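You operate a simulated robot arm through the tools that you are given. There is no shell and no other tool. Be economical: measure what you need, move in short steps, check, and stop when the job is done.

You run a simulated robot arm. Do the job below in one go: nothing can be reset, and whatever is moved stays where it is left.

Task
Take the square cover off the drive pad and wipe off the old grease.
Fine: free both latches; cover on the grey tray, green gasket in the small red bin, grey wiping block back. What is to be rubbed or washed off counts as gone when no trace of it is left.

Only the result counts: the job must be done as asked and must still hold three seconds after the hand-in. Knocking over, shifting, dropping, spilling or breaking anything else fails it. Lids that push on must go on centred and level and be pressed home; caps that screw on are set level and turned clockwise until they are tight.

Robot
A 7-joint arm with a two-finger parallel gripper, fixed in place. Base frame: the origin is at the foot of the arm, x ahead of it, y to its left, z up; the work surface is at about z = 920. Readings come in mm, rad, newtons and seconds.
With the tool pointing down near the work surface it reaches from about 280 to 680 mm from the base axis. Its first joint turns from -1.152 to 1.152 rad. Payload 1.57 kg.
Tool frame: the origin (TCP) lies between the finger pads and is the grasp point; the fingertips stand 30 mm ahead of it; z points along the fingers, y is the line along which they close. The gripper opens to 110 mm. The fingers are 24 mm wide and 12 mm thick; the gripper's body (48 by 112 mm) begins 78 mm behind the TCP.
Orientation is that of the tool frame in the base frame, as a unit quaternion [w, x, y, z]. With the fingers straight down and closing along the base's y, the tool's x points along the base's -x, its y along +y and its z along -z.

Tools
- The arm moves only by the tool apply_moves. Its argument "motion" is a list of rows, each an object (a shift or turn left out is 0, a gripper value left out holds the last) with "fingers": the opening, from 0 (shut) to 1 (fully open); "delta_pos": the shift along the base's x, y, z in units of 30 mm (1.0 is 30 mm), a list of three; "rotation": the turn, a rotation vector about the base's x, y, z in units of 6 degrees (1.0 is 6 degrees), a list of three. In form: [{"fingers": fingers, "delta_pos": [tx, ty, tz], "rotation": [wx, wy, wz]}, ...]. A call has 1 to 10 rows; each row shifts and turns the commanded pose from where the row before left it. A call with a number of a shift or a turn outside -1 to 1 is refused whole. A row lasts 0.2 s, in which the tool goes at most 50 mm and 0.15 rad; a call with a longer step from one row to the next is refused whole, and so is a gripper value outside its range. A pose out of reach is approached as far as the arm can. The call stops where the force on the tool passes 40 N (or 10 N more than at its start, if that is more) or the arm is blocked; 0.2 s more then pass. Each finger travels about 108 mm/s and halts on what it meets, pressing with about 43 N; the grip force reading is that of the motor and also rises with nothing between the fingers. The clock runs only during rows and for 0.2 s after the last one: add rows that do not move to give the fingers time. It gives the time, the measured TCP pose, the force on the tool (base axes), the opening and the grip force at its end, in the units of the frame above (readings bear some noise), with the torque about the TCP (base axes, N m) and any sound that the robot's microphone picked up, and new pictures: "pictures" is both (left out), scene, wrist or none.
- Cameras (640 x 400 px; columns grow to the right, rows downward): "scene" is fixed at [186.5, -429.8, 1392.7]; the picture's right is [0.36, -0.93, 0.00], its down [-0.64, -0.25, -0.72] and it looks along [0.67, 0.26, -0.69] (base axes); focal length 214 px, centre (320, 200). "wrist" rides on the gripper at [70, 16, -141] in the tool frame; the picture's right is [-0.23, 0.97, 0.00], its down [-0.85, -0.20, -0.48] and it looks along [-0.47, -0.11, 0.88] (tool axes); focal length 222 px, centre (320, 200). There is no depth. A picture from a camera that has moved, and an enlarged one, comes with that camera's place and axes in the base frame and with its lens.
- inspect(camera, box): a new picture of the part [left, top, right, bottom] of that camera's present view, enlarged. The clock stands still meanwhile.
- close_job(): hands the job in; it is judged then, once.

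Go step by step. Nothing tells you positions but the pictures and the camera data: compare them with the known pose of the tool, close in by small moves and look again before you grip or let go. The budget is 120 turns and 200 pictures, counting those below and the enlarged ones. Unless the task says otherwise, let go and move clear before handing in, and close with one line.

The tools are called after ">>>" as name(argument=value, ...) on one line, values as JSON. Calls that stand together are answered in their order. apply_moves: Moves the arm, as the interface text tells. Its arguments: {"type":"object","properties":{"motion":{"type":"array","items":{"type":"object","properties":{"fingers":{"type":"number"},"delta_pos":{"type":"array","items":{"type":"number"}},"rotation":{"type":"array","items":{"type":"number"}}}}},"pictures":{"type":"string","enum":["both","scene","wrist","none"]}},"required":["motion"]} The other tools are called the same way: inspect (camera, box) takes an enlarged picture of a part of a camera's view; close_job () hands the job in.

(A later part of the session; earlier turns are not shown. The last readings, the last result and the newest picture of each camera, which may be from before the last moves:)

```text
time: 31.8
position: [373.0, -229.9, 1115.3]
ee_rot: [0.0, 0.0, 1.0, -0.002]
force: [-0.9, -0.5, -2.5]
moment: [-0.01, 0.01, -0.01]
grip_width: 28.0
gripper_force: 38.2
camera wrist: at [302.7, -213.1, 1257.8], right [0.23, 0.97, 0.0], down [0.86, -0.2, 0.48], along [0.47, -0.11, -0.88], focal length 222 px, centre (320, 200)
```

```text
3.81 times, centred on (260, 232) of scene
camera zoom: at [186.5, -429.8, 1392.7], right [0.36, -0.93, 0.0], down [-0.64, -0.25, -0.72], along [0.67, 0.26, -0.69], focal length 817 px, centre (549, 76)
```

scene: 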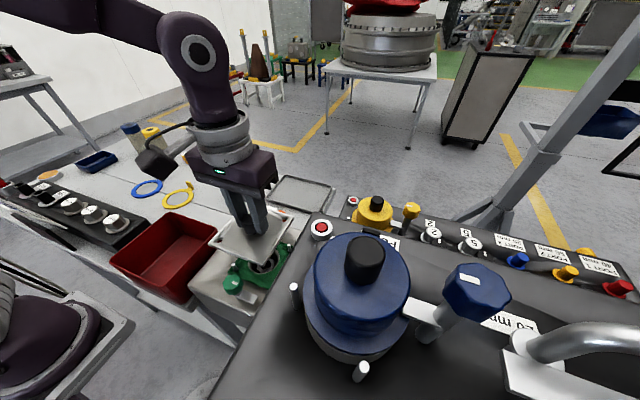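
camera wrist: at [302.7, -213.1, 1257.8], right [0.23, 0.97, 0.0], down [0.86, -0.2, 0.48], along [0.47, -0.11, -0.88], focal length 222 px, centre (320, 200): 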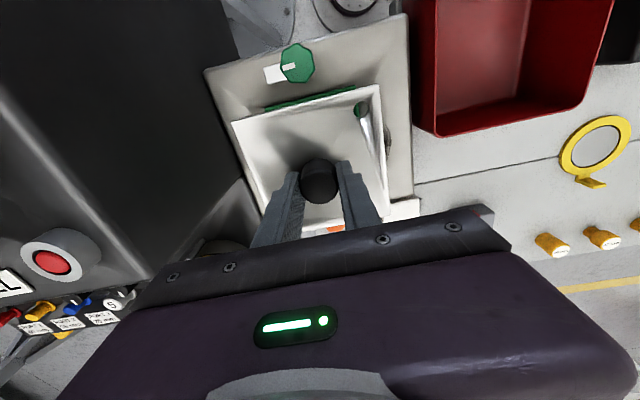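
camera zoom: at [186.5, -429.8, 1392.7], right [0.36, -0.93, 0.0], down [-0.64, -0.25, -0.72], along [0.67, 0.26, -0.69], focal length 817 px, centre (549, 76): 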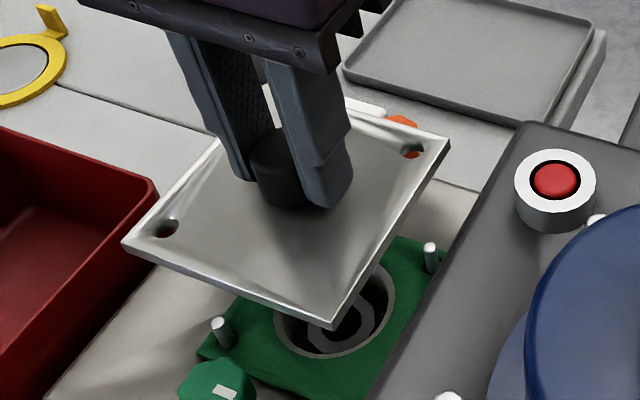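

>>> apply_moves(motion=[{"delta_pos": [0.4, 0.1, 0]}, {"delta_pos": [0.9, 0.25, 0]}, {"delta_pos": [0.9, 0.25, 0]}, {"delta_pos": [0.9, 0.25, 0]}, {"delta_pos": [0.9, 0.25, 0]}, {"delta_pos": [0.9, 0.25, 0]}, {"delta_pos": [0.9, 0.25, -0.3]}, {"delta_pos": [0.9, 0.25, -0.5]}, {"delta_pos": [0.9, 0.25, -0.5]}, {}], pictures="both")

>>> inspect(camera="scene", box=[220, 140, 360, 245])

```text
time: 34.0
position: [600.2, -169.9, 1077.2]
ee_rot: [0.001, 0.001, 1.0, -0.002]
force: [0.8, -0.1, -2.5]
moment: [0.01, 0.0, -0.05]
grip_width: 28.3
gripper_force: 38.0
camera wrist: at [530.2, -151.8, 1219.6], right [0.23, 0.97, 0.0], down [0.86, -0.2, 0.48], along [0.47, -0.11, -0.88], focal length 222 px, centre (320, 200)
```

scene: 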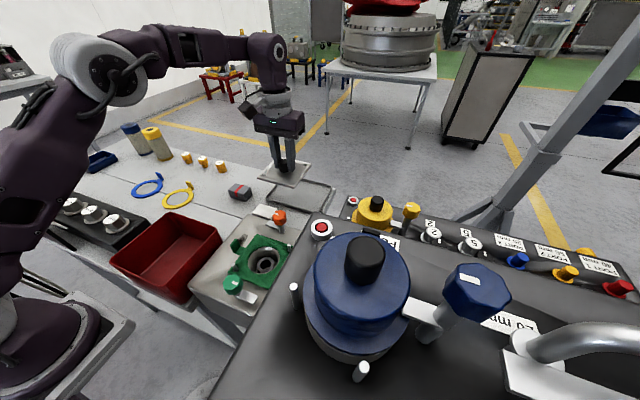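
wrist: 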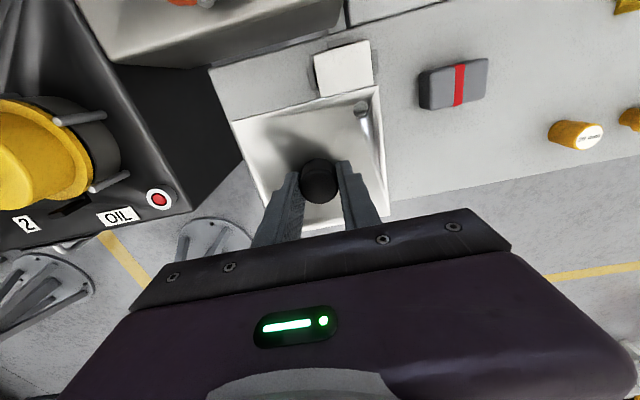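

```text
3.81 times, centred on (290, 192) of scene
camera zoom: at [186.6, -429.8, 1392.7], right [0.36, -0.93, 0.0], down [-0.64, -0.25, -0.72], along [0.67, 0.26, -0.69], focal length 817 px, centre (434, 229)
```

zoom: 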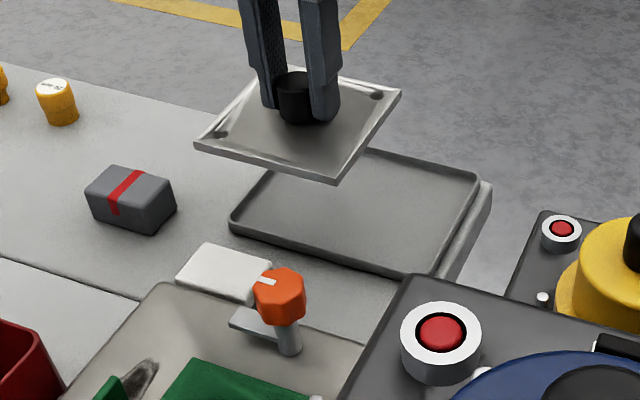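

>>> apply_moves(motion=[{"delta_pos": [0.8, 0.13, -0.6]}, {"delta_pos": [0.86, 0.13, -0.6]}, {"delta_pos": [0, 0, -0.7]}, {"delta_pos": [0, 0, -0.7]}, {}], pictures="wrist")

>>> inspect(camera="scene", box=[240, 140, 360, 230])

```text
time: 35.2
position: [650.3, -158.6, 998.4]
ee_rot: [0.0, -0.002, 1.0, -0.001]
force: [0.1, 0.3, -2.9]
moment: [-0.02, -0.01, -0.04]
grip_width: 28.0
gripper_force: 38.6
camera wrist: at [579.9, -141.8, 1139.6], right [0.23, 0.97, 0.0], down [0.86, -0.2, 0.48], along [0.47, -0.11, -0.88], focal length 222 px, centre (320, 200)
```

wrist: 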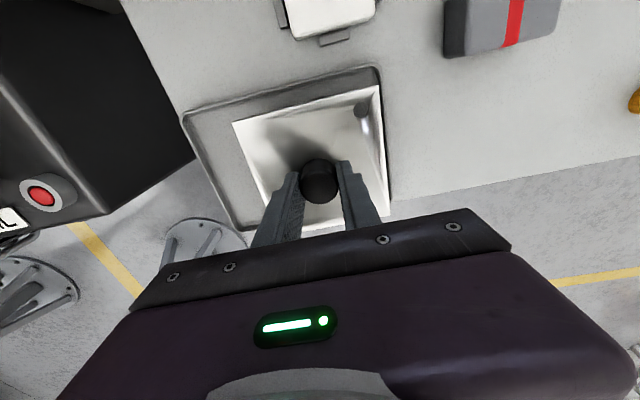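

```text
4.44 times, centred on (300, 185) of scene
camera zoom: at [186.6, -429.8, 1392.7], right [0.36, -0.93, 0.0], down [-0.64, -0.25, -0.72], along [0.67, 0.26, -0.69], focal length 953 px, centre (409, 267)
```

zoom: 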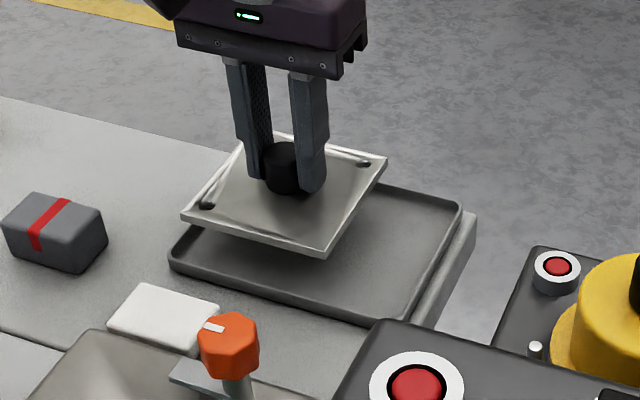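

>>> apply_moves(motion=[{"delta_pos": [-0.02, -0.17, -0.3]}, {"delta_pos": [0, 0, -0.3]}, {"delta_pos": [0, 0, -0.2]}], pictures="wrist")

>>> inspect(camera="scene", box=[240, 140, 360, 230])

```text
time: 36.0
position: [649.7, -164.8, 972.8]
ee_rot: [0.0, 0.001, 1.0, 0.0]
force: [0.1, -1.0, -2.8]
moment: [0.01, -0.03, 0.0]
grip_width: 28.2
gripper_force: 38.4
camera wrist: at [578.6, -148.1, 1115.9], right [0.23, 0.97, 0.0], down [0.86, -0.2, 0.48], along [0.47, -0.11, -0.88], focal length 222 px, centre (320, 200)
```

wrist: 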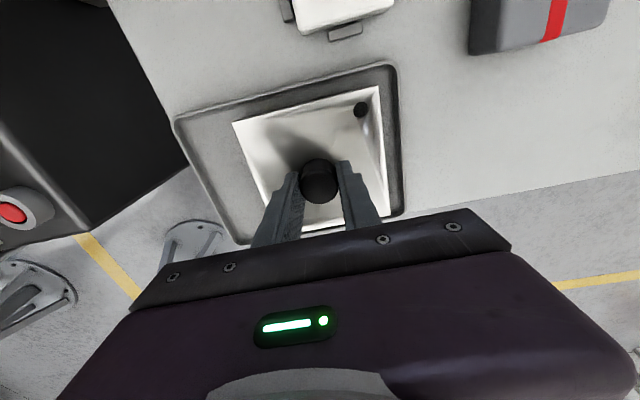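

```text
4.44 times, centred on (300, 185) of scene
camera zoom: at [186.6, -429.8, 1392.7], right [0.36, -0.93, 0.0], down [-0.64, -0.25, -0.72], along [0.67, 0.26, -0.69], focal length 953 px, centre (409, 267)
```

zoom: 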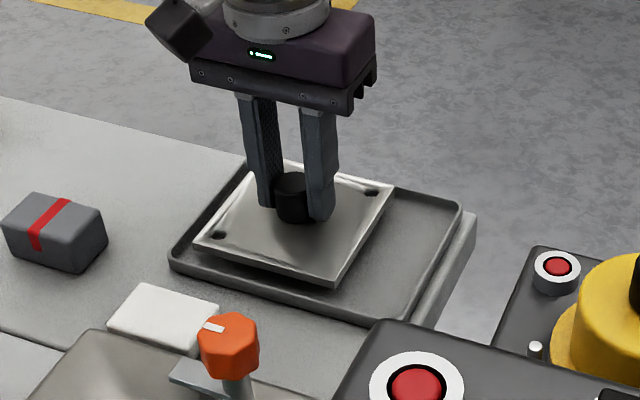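

>>> apply_moves(motion=[{"delta_pos": [0, 0, -0.07]}, {"delta_pos": [0, 0, -0.05]}], pictures="none")

>>> apply_moves(motion=[{"delta_pos": [0, 0, -0.05]}, {"delta_pos": [0, 0, -0.05]}], pictures="none")

```text
time: 36.6
position: [650.0, -165.5, 970.4]
ee_rot: [0.0, 0.0, 1.0, -0.001]
force: [-0.4, 0.3, -2.1]
moment: [0.0, -0.07, 0.02]
grip_width: 27.7
gripper_force: 38.2
```

```text
time: 37.2
position: [648.7, -165.0, 967.7]
ee_rot: [0.0, 0.0, 1.0, 0.0]
force: [-0.3, 0.0, -3.1]
moment: [0.0, -0.03, 0.0]
grip_width: 28.2
gripper_force: 39.0
```

>>> apply_moves(motion=[{"delta_pos": [0, 0, -0.06]}, {}], pictures="none")

>>> apply_moves(motion=[{"delta_pos": [0, 0, -0.06]}, {}], pictures="none")

>>> inspect(camera="scene", box=[240, 140, 360, 230])

```text
time: 37.8
position: [648.6, -163.4, 965.8]
ee_rot: [0.0, 0.0, 1.0, -0.002]
force: [-0.5, -0.2, -2.6]
moment: [0.01, -0.01, 0.0]
grip_width: 28.2
gripper_force: 38.1
```

```text
time: 38.4
position: [648.9, -164.1, 965.1]
ee_rot: [0.0, 0.0, 1.0, -0.001]
force: [0.0, 0.5, -2.5]
moment: [-0.01, -0.02, 0.0]
grip_width: 28.1
gripper_force: 38.1
```

```text
4.44 times, centred on (300, 185) of scene
camera zoom: at [186.6, -429.8, 1392.7], right [0.36, -0.93, 0.0], down [-0.64, -0.25, -0.72], along [0.67, 0.26, -0.69], focal length 953 px, centre (409, 267)
```

zoom: 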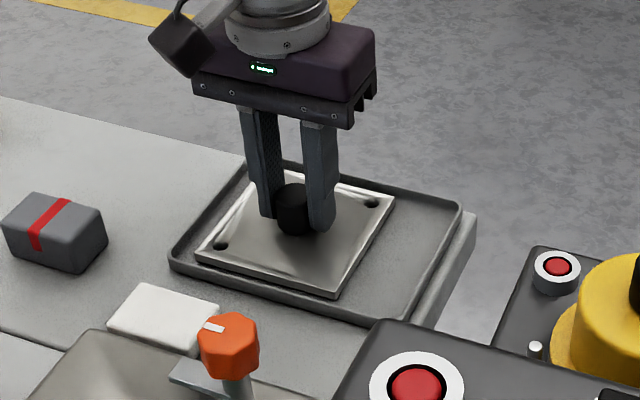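

Nearly seated; I keep lowering in small steps until contact.

>>> apply_moves(motion=[{"delta_pos": [0, 0, -0.07]}, {}], pictures="none")

>>> apply_moves(motion=[{"delta_pos": [0, 0, -0.06]}, {}], pictures="none")

>>> apply_moves(motion=[{"delta_pos": [0, 0, -0.06]}, {}], pictures="none")

```text
time: 39.0
position: [648.7, -165.4, 963.8]
ee_rot: [0.001, 0.0, 1.0, 0.0]
force: [-3.9, 0.7, 21.4]
moment: [0.62, 0.67, 0.0]
grip_width: 28.1
gripper_force: 37.9
```

```text
time: 39.6
position: [648.1, -164.0, 963.1]
ee_rot: [0.002, -0.001, 1.0, 0.0]
force: [-0.8, 2.6, 33.4]
moment: [0.65, 0.06, -0.03]
grip_width: 28.1
gripper_force: 38.3
```

```text
time: 40.0
position: [649.1, -164.9, 961.3]
ee_rot: [0.003, 0.0, 1.0, -0.002]
force: [0.6, -0.5, 5.4]
moment: [0.29, 0.34, -0.03]
grip_width: 27.9
gripper_force: 37.9
stopped in row 1: the force on the tool passed its limit at 46 N (the readings are from after the stop); the commanded pose is now the measured one
```

>>> apply_moves(motion=[{"fingers": 0.45}, {}, {}, {"delta_pos": [0, 0, 0.5]}, {"delta_pos": [0, 0, 1]}, {"delta_pos": [-0.3, 0, 1]}, {"delta_pos": [-0.8, 0, 0.8]}, {"delta_pos": [-0.9, 0, 0.3]}], pictures="wrist")

>>> inspect(camera="scene", box=[240, 140, 360, 230])

```text
time: 41.8
position: [587.0, -163.7, 1070.2]
ee_rot: [0.003, -0.001, 1.0, -0.001]
force: [-0.1, -0.8, 0.2]
moment: [0.01, 0.01, 0.0]
grip_width: 49.4
gripper_force: 0.0
camera wrist: at [516.5, -147.0, 1210.7], right [0.23, 0.97, 0.0], down [0.85, -0.2, 0.48], along [0.47, -0.11, -0.88], focal length 222 px, centre (320, 200)
```

wrist: 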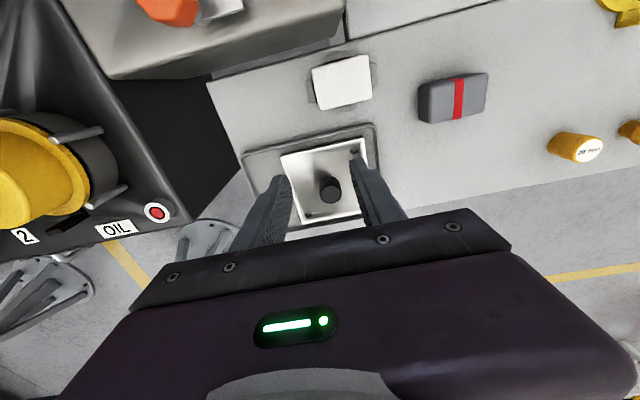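

```text
4.44 times, centred on (300, 185) of scene
camera zoom: at [186.5, -429.8, 1392.7], right [0.36, -0.93, 0.0], down [-0.64, -0.25, -0.72], along [0.67, 0.26, -0.69], focal length 953 px, centre (409, 267)
```

zoom: 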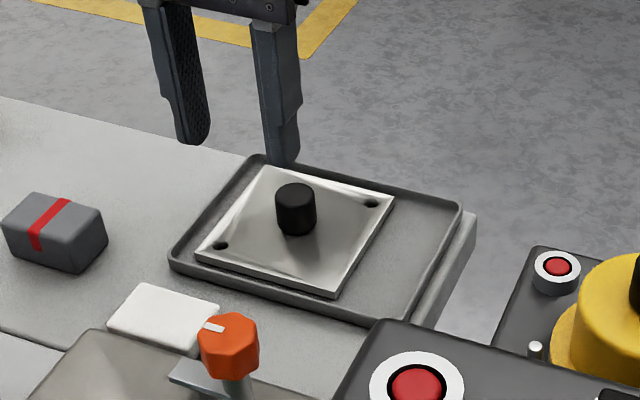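

>>> inspect(camera="wrist", box=[290, 40, 510, 150])

>>> inspect(camera="scene", box=[190, 200, 310, 300])

>>> apply_moves(motion=[{"delta_pos": [-1, 0, 0.5]}, {"delta_pos": [-1, 0, 0.5]}, {"delta_pos": [-1, 0, 0.5]}, {"delta_pos": [-1, 0, 0]}, {"delta_pos": [-1, 0, 0]}, {"delta_pos": [-1, 0, 0]}, {"delta_pos": [-0.8, 0, 0]}, {}], pictures="wrist")

>>> inspect(camera="wrist", box=[220, 60, 420, 210])

```text
2.91 times, centred on (400, 95) of wrist
camera zoom: at [516.5, -147.0, 1210.7], right [0.23, 0.97, 0.0], down [0.85, -0.2, 0.48], along [0.47, -0.11, -0.88], focal length 646 px, centre (87, 506)
```

zoom: 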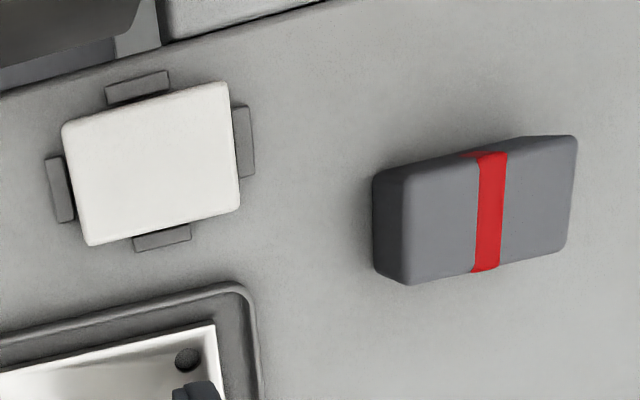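

```text
4.00 times, centred on (250, 250) of scene
camera zoom: at [186.5, -429.8, 1392.7], right [0.36, -0.93, 0.0], down [-0.64, -0.25, -0.72], along [0.67, 0.26, -0.69], focal length 858 px, centre (600, 0)
```

zoom: 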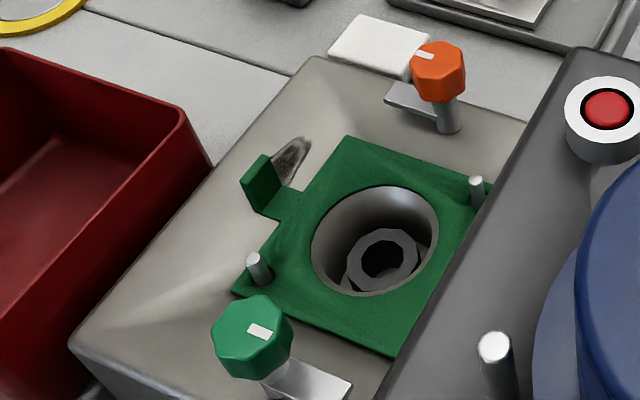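

```text
time: 43.6
position: [385.6, -165.1, 1114.3]
ee_rot: [0.003, 0.0, 1.0, -0.001]
force: [-0.3, 0.7, -0.1]
moment: [0.02, -0.02, -0.01]
grip_width: 49.6
gripper_force: 0.1
camera wrist: at [314.6, -147.4, 1255.6], right [0.23, 0.97, 0.0], down [0.85, -0.2, 0.48], along [0.47, -0.11, -0.88], focal length 222 px, centre (320, 200)
```

wrist: 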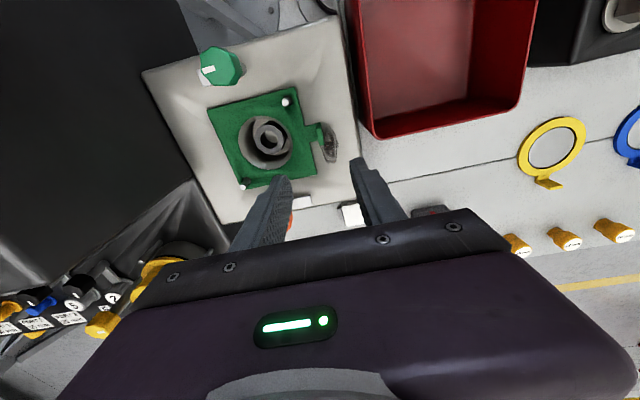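

```text
2.67 times, centred on (320, 135) of wrist
camera zoom: at [314.6, -147.4, 1255.6], right [0.23, 0.97, 0.0], down [0.85, -0.2, 0.48], along [0.47, -0.11, -0.88], focal length 592 px, centre (320, 373)
```

zoom: 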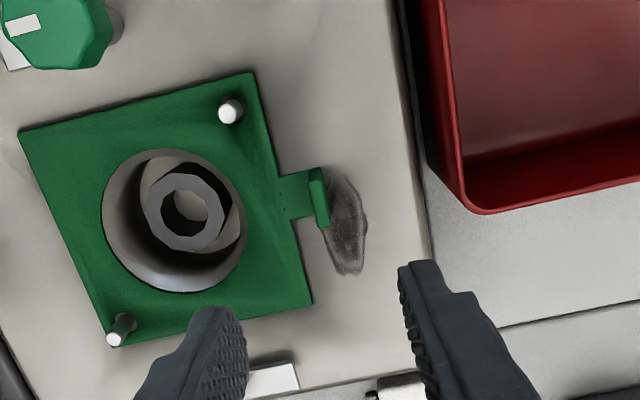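

>>> apply_moves(motion=[{"delta_pos": [-0.45, 0.27, -0.6]}, {"delta_pos": [0, 0, -0.6]}, {"delta_pos": [0, 0, -0.6]}, {}], pictures="none")

>>> inspect(camera="wrist", box=[220, 60, 420, 210])

>>> inspect(camera="scene", box=[190, 190, 310, 290])

```text
time: 44.6
position: [369.8, -155.8, 1060.0]
ee_rot: [0.003, -0.001, 1.0, -0.001]
force: [1.3, 0.4, -0.1]
moment: [-0.01, -0.01, -0.03]
grip_width: 49.5
gripper_force: 0.1
```

```text
2.67 times, centred on (320, 135) of wrist
camera zoom: at [300.3, -140.0, 1201.4], right [0.23, 0.97, 0.0], down [0.85, -0.2, 0.48], along [0.47, -0.11, -0.88], focal length 592 px, centre (320, 373)
```

zoom: 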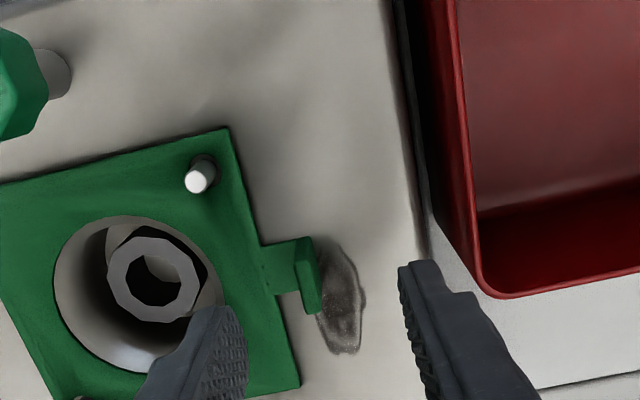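

```text
4.00 times, centred on (250, 240) of scene
camera zoom: at [186.5, -429.8, 1392.7], right [0.36, -0.93, 0.0], down [-0.64, -0.25, -0.72], along [0.67, 0.26, -0.69], focal length 858 px, centre (600, 40)
```

zoom: 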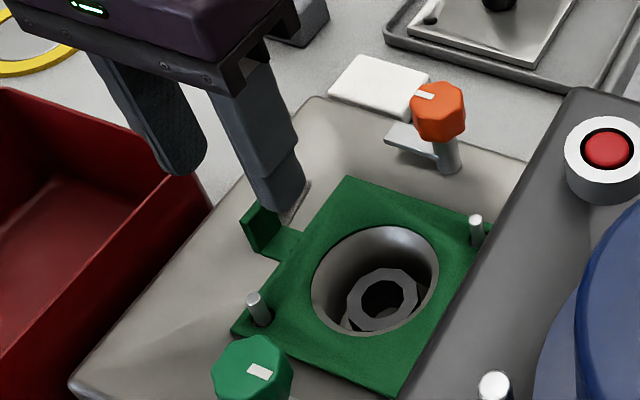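

>>> apply_moves(motion=[{"delta_pos": [0, -0.05, -0.6]}, {"delta_pos": [0, 0, -0.6]}, {"delta_pos": [0, 0, -0.33]}, {}], pictures="none")

>>> inspect(camera="wrist", box=[220, 60, 420, 210])

>>> inspect(camera="scene", box=[200, 200, 280, 260])

```text
time: 45.6
position: [370.8, -158.9, 1014.6]
ee_rot: [0.003, -0.001, 1.0, 0.0]
force: [-0.4, -0.2, 0.9]
moment: [-0.01, 0.02, -0.02]
grip_width: 49.3
gripper_force: 0.0
```

```text
2.67 times, centred on (320, 135) of wrist
camera zoom: at [301.4, -142.3, 1156.1], right [0.23, 0.97, 0.0], down [0.85, -0.2, 0.48], along [0.47, -0.11, -0.88], focal length 592 px, centre (320, 373)
```

zoom: 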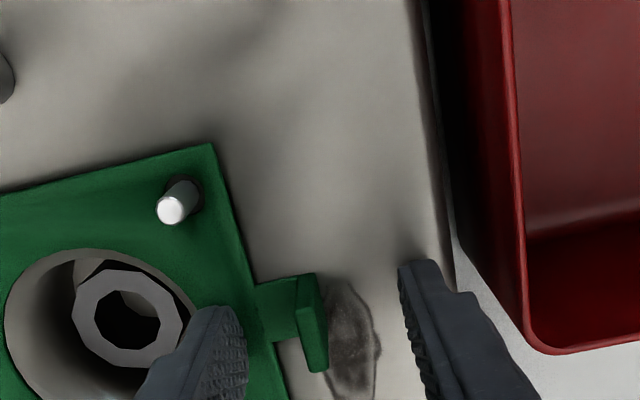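

```text
6.67 times, centred on (240, 230) of scene
camera zoom: at [186.5, -429.8, 1392.7], right [0.36, -0.93, 0.0], down [-0.64, -0.25, -0.72], along [0.67, 0.26, -0.69], focal length 1430 px, centre (853, 0)
```

zoom: 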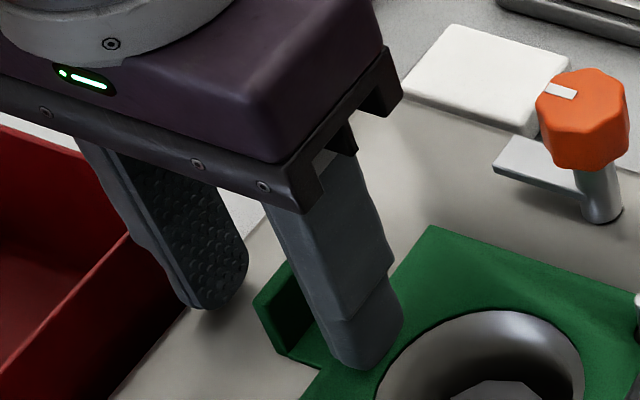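

>>> apply_moves(motion=[{"fingers": 0}, {}, {}, {}, {"delta_pos": [0, 0, 0.2]}, {"delta_pos": [0, 0, 0.4]}, {}], pictures="none")

>>> inspect(camera="wrist", box=[220, 60, 420, 210])

>>> inspect(camera="scene", box=[190, 200, 310, 290])

```text
time: 47.2
position: [371.4, -159.1, 1033.3]
ee_rot: [0.002, 0.0, 1.0, -0.001]
force: [1.2, 0.4, -0.7]
moment: [0.01, 0.04, 0.01]
grip_width: 4.6
gripper_force: 24.6
```

```text
2.67 times, centred on (320, 135) of wrist
camera zoom: at [301.5, -142.6, 1174.0], right [0.23, 0.97, 0.0], down [0.85, -0.2, 0.48], along [0.47, -0.11, -0.88], focal length 592 px, centre (320, 373)
```

zoom: 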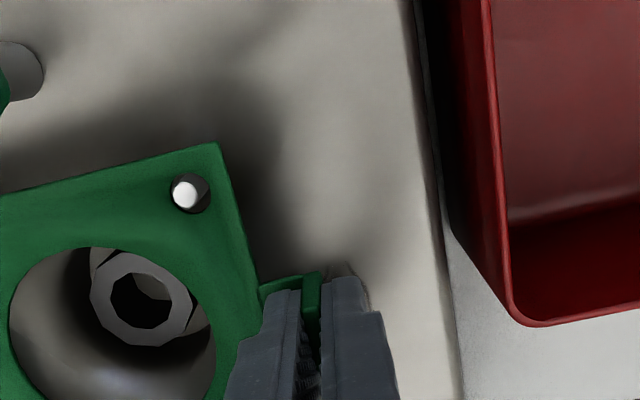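

```text
4.44 times, centred on (250, 245) of scene
camera zoom: at [186.5, -429.8, 1392.7], right [0.36, -0.93, 0.0], down [-0.64, -0.25, -0.72], along [0.67, 0.26, -0.69], focal length 953 px, centre (631, 0)
```

zoom: 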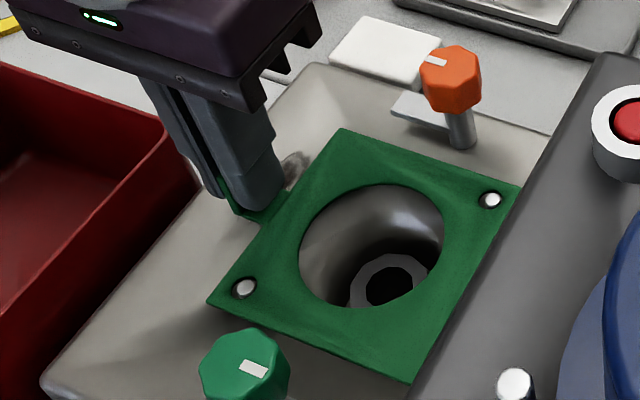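

>>> apply_moves(motion=[{"delta_pos": [0, 0, 0.5]}, {"delta_pos": [0, 0, 0.7]}, {"delta_pos": [0, 0, 0.7]}, {"delta_pos": [0, 0, 0.7]}, {"delta_pos": [0, 0, 0.7]}, {}], pictures="both")

>>> inspect(camera="scene", box=[90, 150, 310, 310])

>>> inspect(camera="wrist", box=[220, 0, 560, 210])

```text
time: 48.6
position: [370.4, -157.6, 1130.9]
ee_rot: [0.003, -0.001, 1.0, -0.001]
force: [-0.9, -0.4, 0.1]
moment: [0.03, -0.01, 0.01]
grip_width: 4.4
gripper_force: 24.8
camera wrist: at [300.1, -141.1, 1272.5], right [0.23, 0.97, 0.0], down [0.85, -0.2, 0.48], along [0.47, -0.11, -0.88], focal length 222 px, centre (320, 200)
```

scene: 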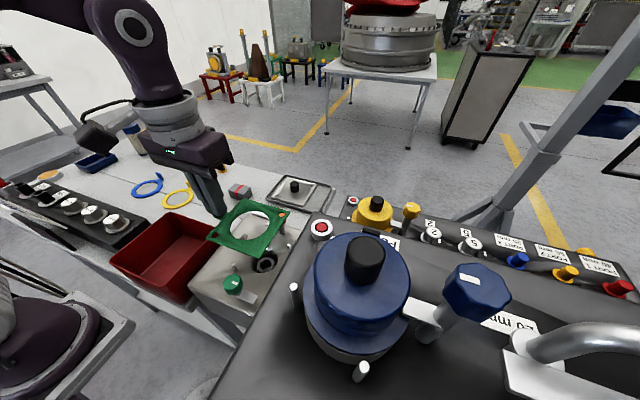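
wrist: 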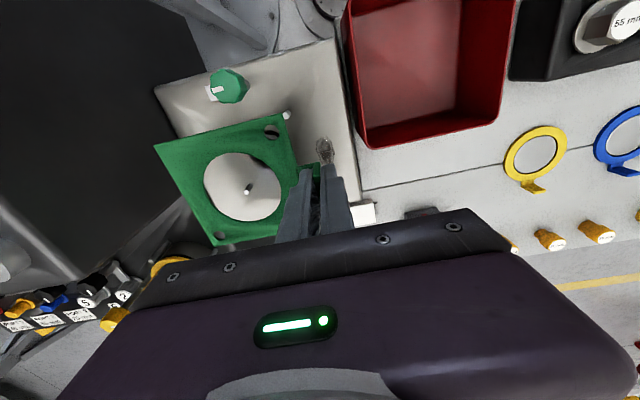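

```text
2.50 times, centred on (200, 230) of scene
camera zoom: at [186.5, -429.8, 1392.7], right [0.36, -0.93, 0.0], down [-0.64, -0.25, -0.72], along [0.67, 0.26, -0.69], focal length 536 px, centre (620, 125)
```

zoom: 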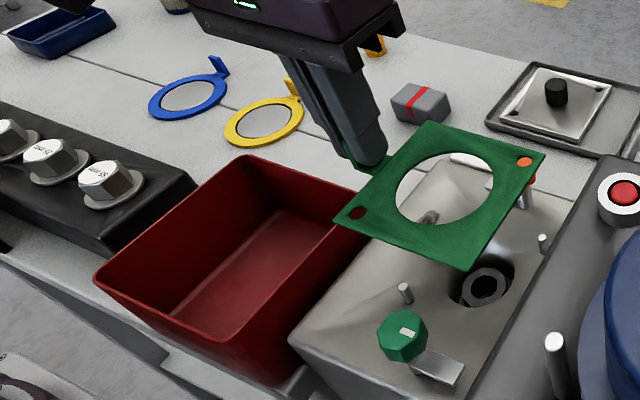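

```text
1.88 times, centred on (390, 105) of wrist
camera zoom: at [300.1, -141.1, 1272.5], right [0.23, 0.97, 0.0], down [0.85, -0.2, 0.48], along [0.47, -0.11, -0.88], focal length 418 px, centre (188, 379)
```

zoom: 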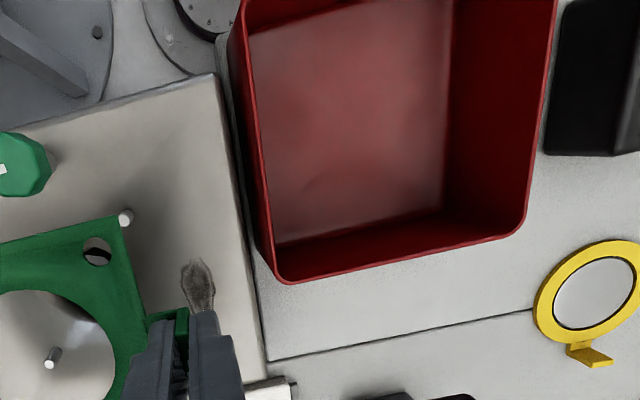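

>>> apply_moves(motion=[{"delta_pos": [-0.29, 0.88, 0.2]}, {"delta_pos": [-0.29, 0.88, 0.2]}, {"delta_pos": [-0.29, 0.88, 0.2]}, {"delta_pos": [-0.29, 0.88, 0.2], "rotation": [1, 0, 0]}, {"delta_pos": [-0.29, 0.88, 0], "rotation": [1, 0, 0]}, {"delta_pos": [-0.29, 0.88, 0], "rotation": [1, 0, 0]}, {"rotation": [1, 0, 0]}, {"rotation": [1, 0, 0]}, {}], pictures="both")

>>> inspect(camera="scene", box=[60, 140, 280, 310])

```text
time: 50.6
position: [318.3, 1.1, 1155.0]
ee_rot: [0.003, 0.0, 0.966, 0.258]
force: [-0.9, 0.2, 0.1]
moment: [0.01, -0.02, 0.02]
grip_width: 4.6
gripper_force: 25.2
camera wrist: at [248.4, -55.4, 1285.4], right [0.23, 0.84, 0.49], down [0.85, -0.41, 0.32], along [0.47, 0.34, -0.81], focal length 222 px, centre (320, 200)
```

scene: 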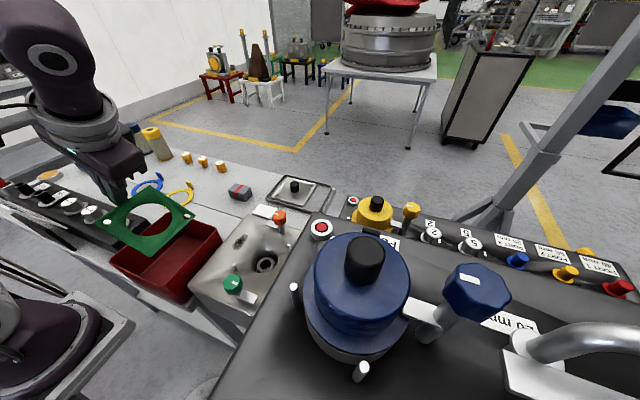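
wrist: 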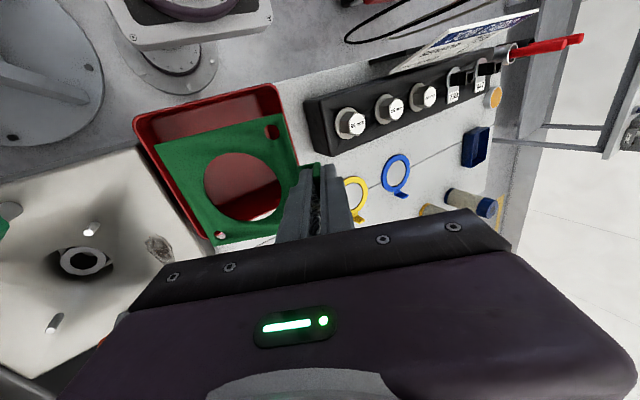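

```text
2.35 times, centred on (170, 225) of scene
camera zoom: at [186.5, -429.8, 1392.7], right [0.36, -0.93, 0.0], down [-0.64, -0.25, -0.72], along [0.67, 0.26, -0.69], focal length 505 px, centre (673, 141)
```

zoom: 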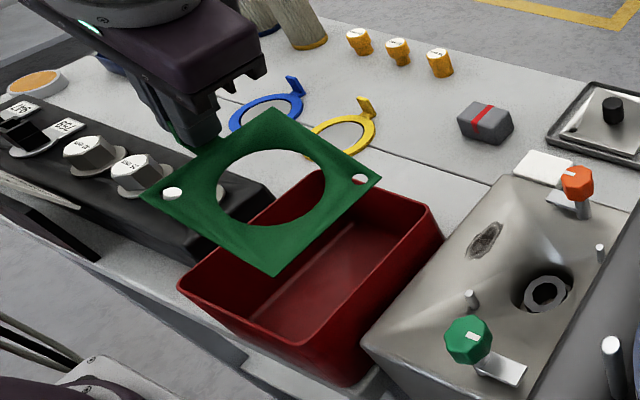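

>>> apply_moves(motion=[{"delta_pos": [0, 0, -0.8]}, {"delta_pos": [0, 0, -0.8]}, {"delta_pos": [0, 0, -0.8]}, {"delta_pos": [0, 0, -0.6]}, {}], pictures="wrist")

>>> inspect(camera="scene", box=[60, 170, 240, 310])

```text
time: 51.8
position: [319.2, -0.5, 1064.9]
ee_rot: [0.003, 0.001, 0.966, 0.257]
force: [-0.8, -0.2, 0.3]
moment: [-0.03, 0.03, 0.01]
grip_width: 4.7
gripper_force: 24.7
camera wrist: at [249.2, -57.3, 1195.6], right [0.23, 0.84, 0.49], down [0.85, -0.41, 0.32], along [0.47, 0.34, -0.81], focal length 222 px, centre (320, 200)
```

wrist: 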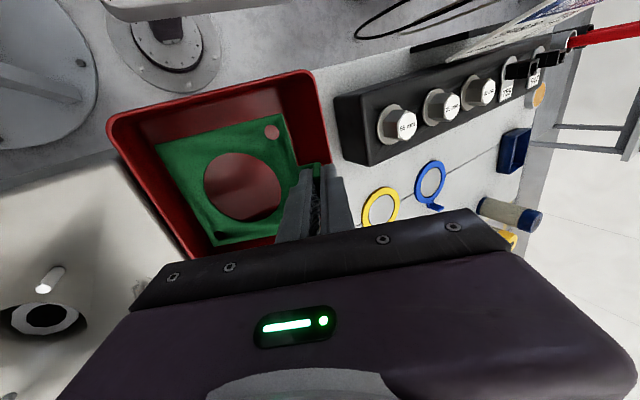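

```text
2.86 times, centred on (150, 240) of scene
camera zoom: at [186.5, -429.8, 1392.7], right [0.36, -0.93, 0.0], down [-0.64, -0.25, -0.72], along [0.67, 0.26, -0.69], focal length 613 px, centre (806, 86)
```

zoom: 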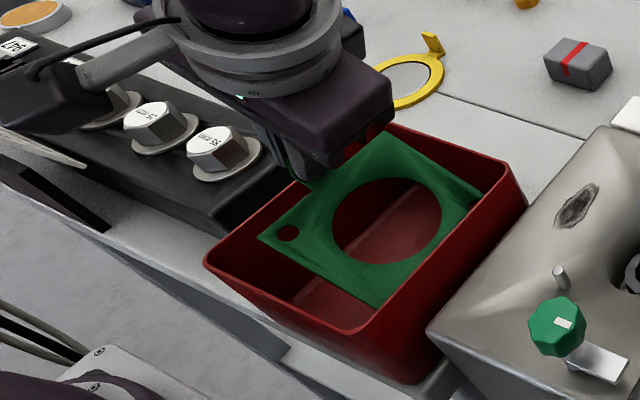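

>>> apply_moves(motion=[{"delta_pos": [0, 0.05, -0.3]}, {"delta_pos": [0, 0, -0.3]}, {"delta_pos": [0, 0, -0.2]}, {}], pictures="wrist")

>>> inspect(camera="scene", box=[60, 170, 240, 310])

```text
time: 52.8
position: [320.0, -0.1, 1041.6]
ee_rot: [0.002, 0.001, 0.966, 0.257]
force: [0.0, 0.9, -0.1]
moment: [0.04, 0.0, -0.02]
grip_width: 4.6
gripper_force: 25.3
camera wrist: at [249.2, -55.6, 1172.3], right [0.23, 0.84, 0.49], down [0.85, -0.41, 0.32], along [0.47, 0.34, -0.81], focal length 222 px, centre (320, 200)
```

wrist: 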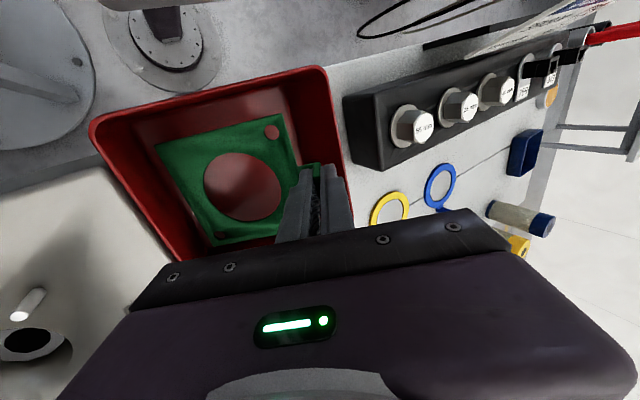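

```text
2.86 times, centred on (150, 240) of scene
camera zoom: at [186.5, -429.8, 1392.7], right [0.36, -0.93, 0.0], down [-0.64, -0.25, -0.72], along [0.67, 0.26, -0.69], focal length 613 px, centre (806, 86)
```

zoom: 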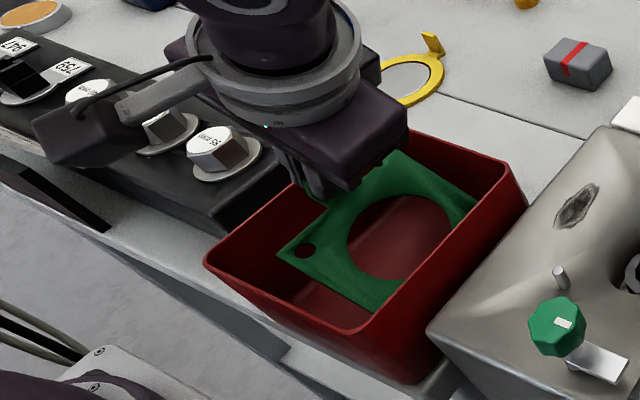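

>>> apply_moves(motion=[{"delta_pos": [0, 0, -0.2]}, {"delta_pos": [0, 0, -0.15]}, {}], pictures="none")

>>> apply_moves(motion=[{"delta_pos": [0, 0, -0.15]}, {"delta_pos": [0, 0, -0.15]}, {}], pictures="none")

>>> inspect(camera="scene", box=[60, 170, 240, 310])

```text
time: 53.6
position: [319.3, 1.1, 1032.0]
ee_rot: [0.003, 0.0, 0.966, 0.257]
force: [-0.1, 0.1, 0.4]
moment: [0.01, -0.02, -0.02]
grip_width: 4.2
gripper_force: 24.9
```

```text
time: 54.4
position: [319.0, 0.2, 1021.3]
ee_rot: [0.003, 0.0, 0.966, 0.257]
force: [0.0, -0.6, 0.4]
moment: [0.04, 0.01, -0.02]
grip_width: 4.2
gripper_force: 24.3
```

```text
2.86 times, centred on (150, 240) of scene
camera zoom: at [186.5, -429.8, 1392.7], right [0.36, -0.93, 0.0], down [-0.64, -0.25, -0.72], along [0.67, 0.26, -0.69], focal length 613 px, centre (806, 86)
```

zoom: 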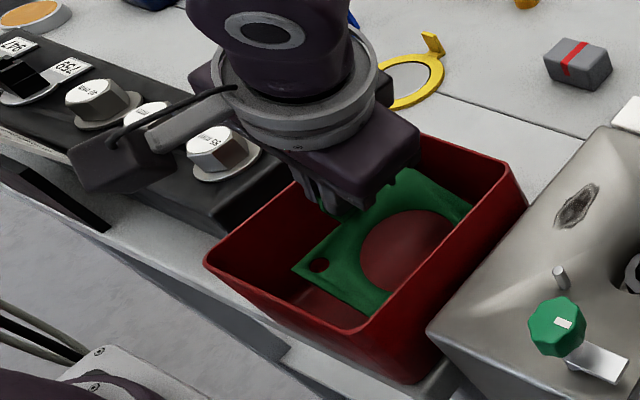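

>>> apply_moves(motion=[{"fingers": 0.15}, {}, {}], pictures="wrist")

>>> inspect(camera="scene", box=[60, 170, 240, 310])

```text
time: 55.2
position: [319.7, -0.0, 1021.7]
ee_rot: [0.004, 0.0, 0.966, 0.257]
force: [-0.5, 0.3, 0.1]
moment: [-0.03, -0.02, 0.0]
grip_width: 16.7
gripper_force: 0.0
camera wrist: at [248.8, -55.3, 1152.9], right [0.23, 0.84, 0.49], down [0.85, -0.41, 0.32], along [0.47, 0.34, -0.81], focal length 222 px, centre (320, 200)
```

wrist: 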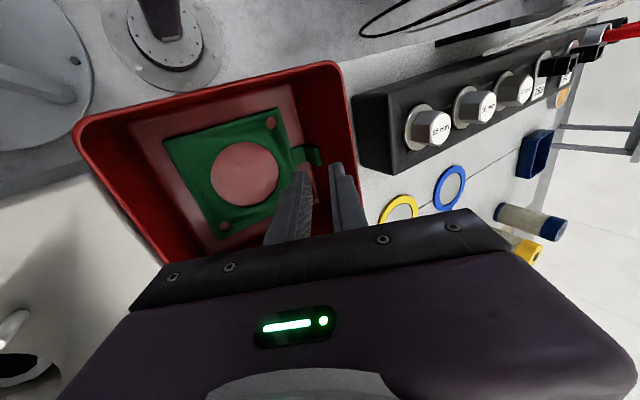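

```text
2.86 times, centred on (150, 240) of scene
camera zoom: at [186.5, -429.8, 1392.7], right [0.36, -0.93, 0.0], down [-0.64, -0.25, -0.72], along [0.67, 0.26, -0.69], focal length 613 px, centre (806, 86)
```

zoom: 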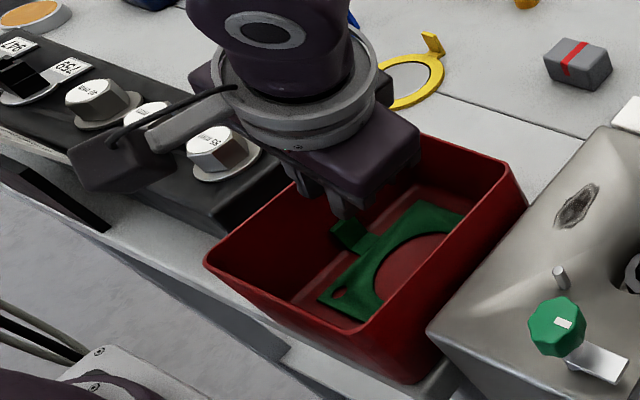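

>>> apply_moves(motion=[{"delta_pos": [0, 0, 0.8]}, {"delta_pos": [0, 0, 1]}, {"delta_pos": [0, 0, 1]}, {"delta_pos": [0, 0, 0.8], "rotation": [-1, 0, 0]}, {"rotation": [-1, 0, 0]}, {"rotation": [-1, 0, 0]}, {"rotation": [-1, 0, 0]}, {"rotation": [-1, 0, 0], "fingers": 0.7}, {}], pictures="none")

>>> apply_moves(motion=[{"delta_pos": [0.9, -0.05, 0], "rotation": [0, 0, -1]}, {"delta_pos": [0.9, -0.05, 0], "rotation": [0, 0, -1]}, {"delta_pos": [0.9, -0.05, 0], "rotation": [0, 0, -1]}, {"delta_pos": [0.9, -0.05, 0], "rotation": [0, 0, -1]}, {"delta_pos": [0.9, -0.05, 0], "rotation": [0, 0, -1]}, {"delta_pos": [0.9, -0.05, 0], "rotation": [0, 0, -1]}, {"delta_pos": [0.9, -0.05, 0], "rotation": [0, 0, -1]}, {"delta_pos": [0.9, -0.05, 0], "rotation": [0, 0, -1]}, {"delta_pos": [0.9, 0, 0], "rotation": [0, 0, -1]}, {"rotation": [0, 0, -1]}], pictures="none")

>>> apply_moves(motion=[{"rotation": [0, 0, -1]}, {"rotation": [0, 0, -1]}, {"rotation": [0, 0, -1]}, {"rotation": [0, 0, -1]}, {"rotation": [0, 0, -1]}, {}])

>>> inspect(camera="wrist", box=[220, 60, 420, 210])

>>> inspect(camera="scene", box=[190, 150, 290, 225])

```text
time: 57.2
position: [319.2, 2.5, 1130.1]
ee_rot: [0.002, 0.0, 1.0, -0.002]
force: [-0.4, -0.4, 1.0]
moment: [0.03, 0.01, 0.0]
grip_width: 77.0
gripper_force: 0.0
```

```text
time: 59.4
position: [563.8, -9.8, 1130.8]
ee_rot: [0.001, 0.501, 0.865, -0.002]
force: [0.3, 0.1, -0.2]
moment: [0.01, 0.04, -0.01]
grip_width: 76.6
gripper_force: 0.1
```

```text
time: 60.8
position: [562.9, -9.3, 1130.6]
ee_rot: [0.0, 0.707, 0.707, -0.003]
force: [0.0, 0.9, 0.5]
moment: [-0.01, 0.01, 0.0]
grip_width: 77.2
gripper_force: 0.1
camera wrist: at [579.2, 60.4, 1271.5], right [0.97, -0.23, 0.0], down [-0.2, -0.85, 0.48], along [-0.11, -0.47, -0.88], focal length 222 px, centre (320, 200)
```

scene: 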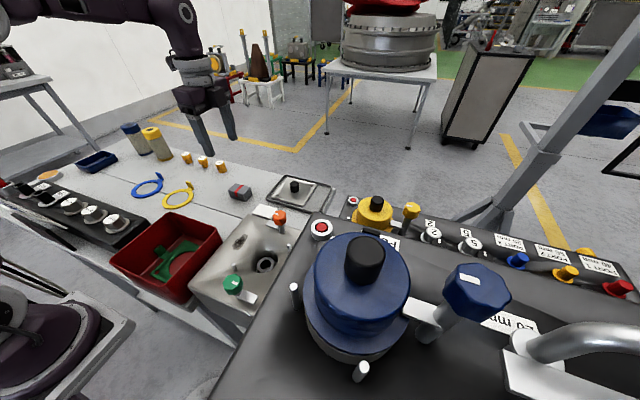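
wrist: 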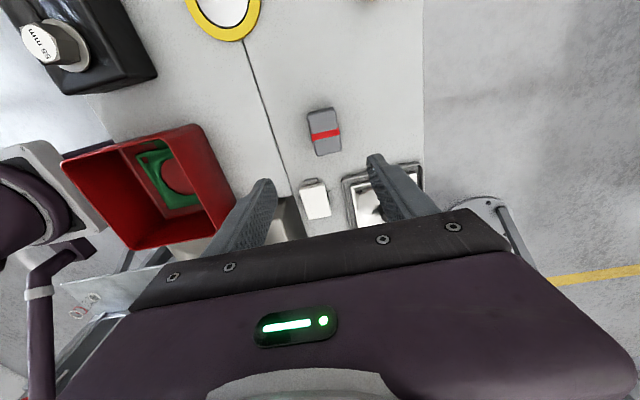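

```text
2.67 times, centred on (320, 135) of wrist
camera zoom: at [579.2, 60.4, 1271.5], right [0.97, -0.23, 0.0], down [-0.2, -0.85, 0.48], along [-0.11, -0.47, -0.88], focal length 592 px, centre (320, 373)
```

zoom: 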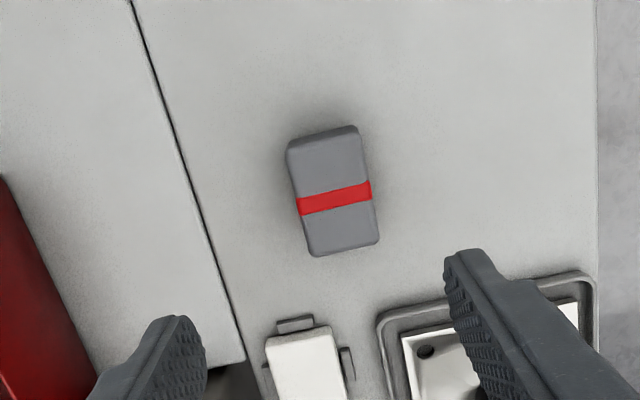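

```text
5.33 times, centred on (240, 188) of scene
camera zoom: at [186.5, -429.8, 1392.7], right [0.36, -0.93, 0.0], down [-0.64, -0.25, -0.72], along [0.67, 0.26, -0.69], focal length 1144 px, centre (747, 267)
```

zoom: 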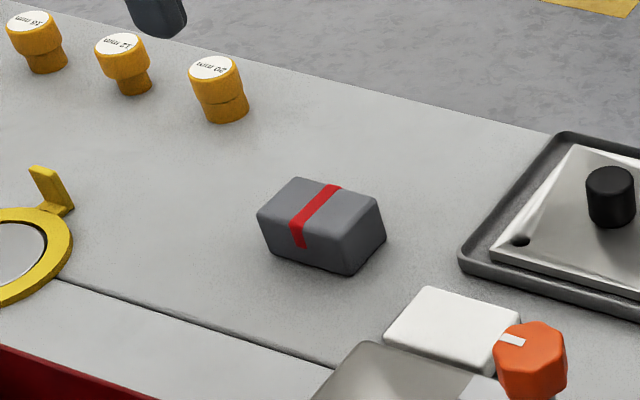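

>>> apply_moves(motion=[{"delta_pos": [0.13, -0.03, -0.9]}, {"delta_pos": [0.13, -0.03, -0.9]}, {"delta_pos": [0, 0, -0.9]}, {"delta_pos": [0, 0, -0.9]}, {}], pictures="none")

>>> inspect(camera="wrist", box=[220, 60, 420, 210])

>>> inspect(camera="scene", box=[190, 150, 290, 225])

```text
time: 62.0
position: [571.2, -12.3, 1022.9]
ee_rot: [0.0, 0.706, 0.708, -0.003]
force: [0.4, 0.8, 0.3]
moment: [-0.02, -0.01, -0.04]
grip_width: 77.0
gripper_force: 0.1
```

```text
2.67 times, centred on (320, 135) of wrist
camera zoom: at [587.8, 57.6, 1164.2], right [0.97, -0.23, 0.0], down [-0.2, -0.85, 0.48], along [-0.11, -0.47, -0.88], focal length 592 px, centre (320, 373)
```

zoom: 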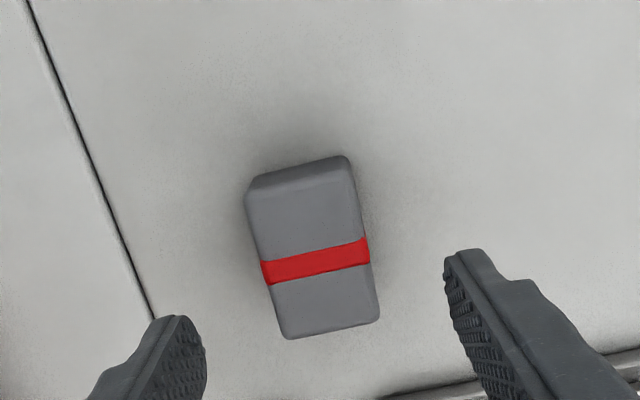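

```text
5.33 times, centred on (240, 188) of scene
camera zoom: at [186.5, -429.8, 1392.7], right [0.36, -0.93, 0.0], down [-0.64, -0.25, -0.72], along [0.67, 0.26, -0.69], focal length 1144 px, centre (747, 267)
```

zoom: 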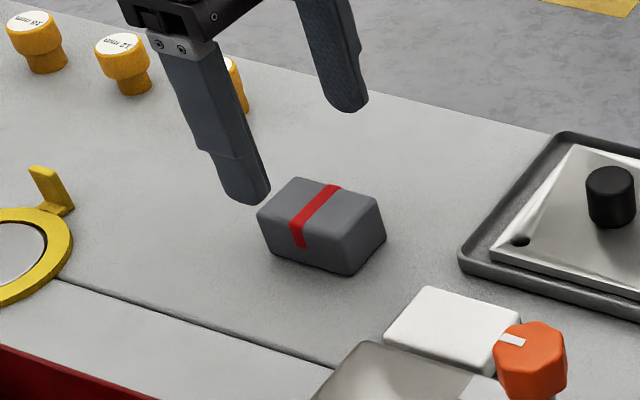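

>>> apply_moves(motion=[{"delta_pos": [0, 0.1, -0.7]}, {"delta_pos": [0, 0, -0.7]}, {"delta_pos": [0, 0, -0.6]}, {"delta_pos": [0, 0, -0.1]}, {}], pictures="none")

>>> inspect(camera="wrist", box=[220, 60, 420, 210])

>>> inspect(camera="scene", box=[190, 150, 290, 225])

```text
time: 63.2
position: [570.6, -8.6, 959.9]
ee_rot: [0.002, 0.707, 0.708, -0.003]
force: [-1.3, -0.1, -0.6]
moment: [-0.01, -0.02, 0.0]
grip_width: 77.4
gripper_force: 0.1
```

```text
2.67 times, centred on (320, 135) of wrist
camera zoom: at [587.3, 61.4, 1100.6], right [0.97, -0.23, 0.0], down [-0.2, -0.85, 0.48], along [-0.11, -0.47, -0.88], focal length 592 px, centre (320, 373)
```

zoom: 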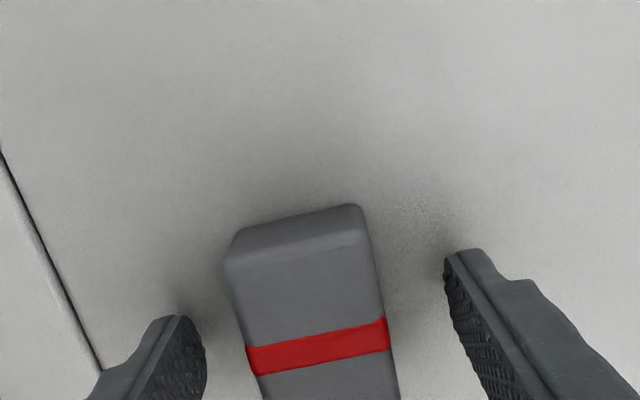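

```text
5.33 times, centred on (240, 188) of scene
camera zoom: at [186.5, -429.8, 1392.7], right [0.36, -0.93, 0.0], down [-0.64, -0.25, -0.72], along [0.67, 0.26, -0.69], focal length 1144 px, centre (747, 267)
```

zoom: 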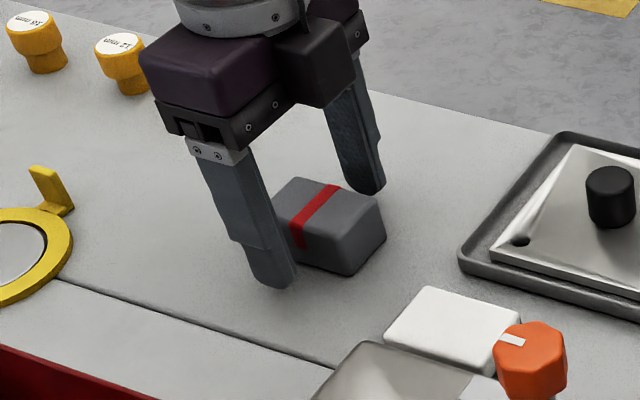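

>>> apply_moves(motion=[{"fingers": 0}, {}, {}, {}], pictures="none")

>>> inspect(camera="scene", box=[190, 150, 290, 225])

```text
time: 64.2
position: [569.9, -9.6, 959.3]
ee_rot: [0.001, 0.707, 0.708, -0.003]
force: [-0.1, 1.3, 0.3]
moment: [0.02, 0.04, -0.03]
grip_width: 38.7
gripper_force: 42.7
```

```text
5.33 times, centred on (240, 188) of scene
camera zoom: at [186.5, -429.8, 1392.7], right [0.36, -0.93, 0.0], down [-0.64, -0.25, -0.72], along [0.67, 0.26, -0.69], focal length 1144 px, centre (747, 267)
```

zoom: 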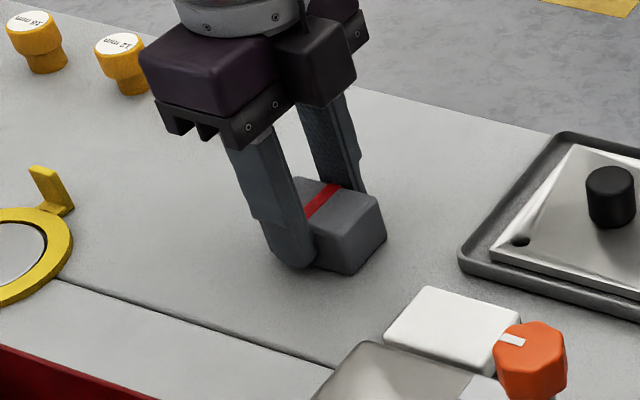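

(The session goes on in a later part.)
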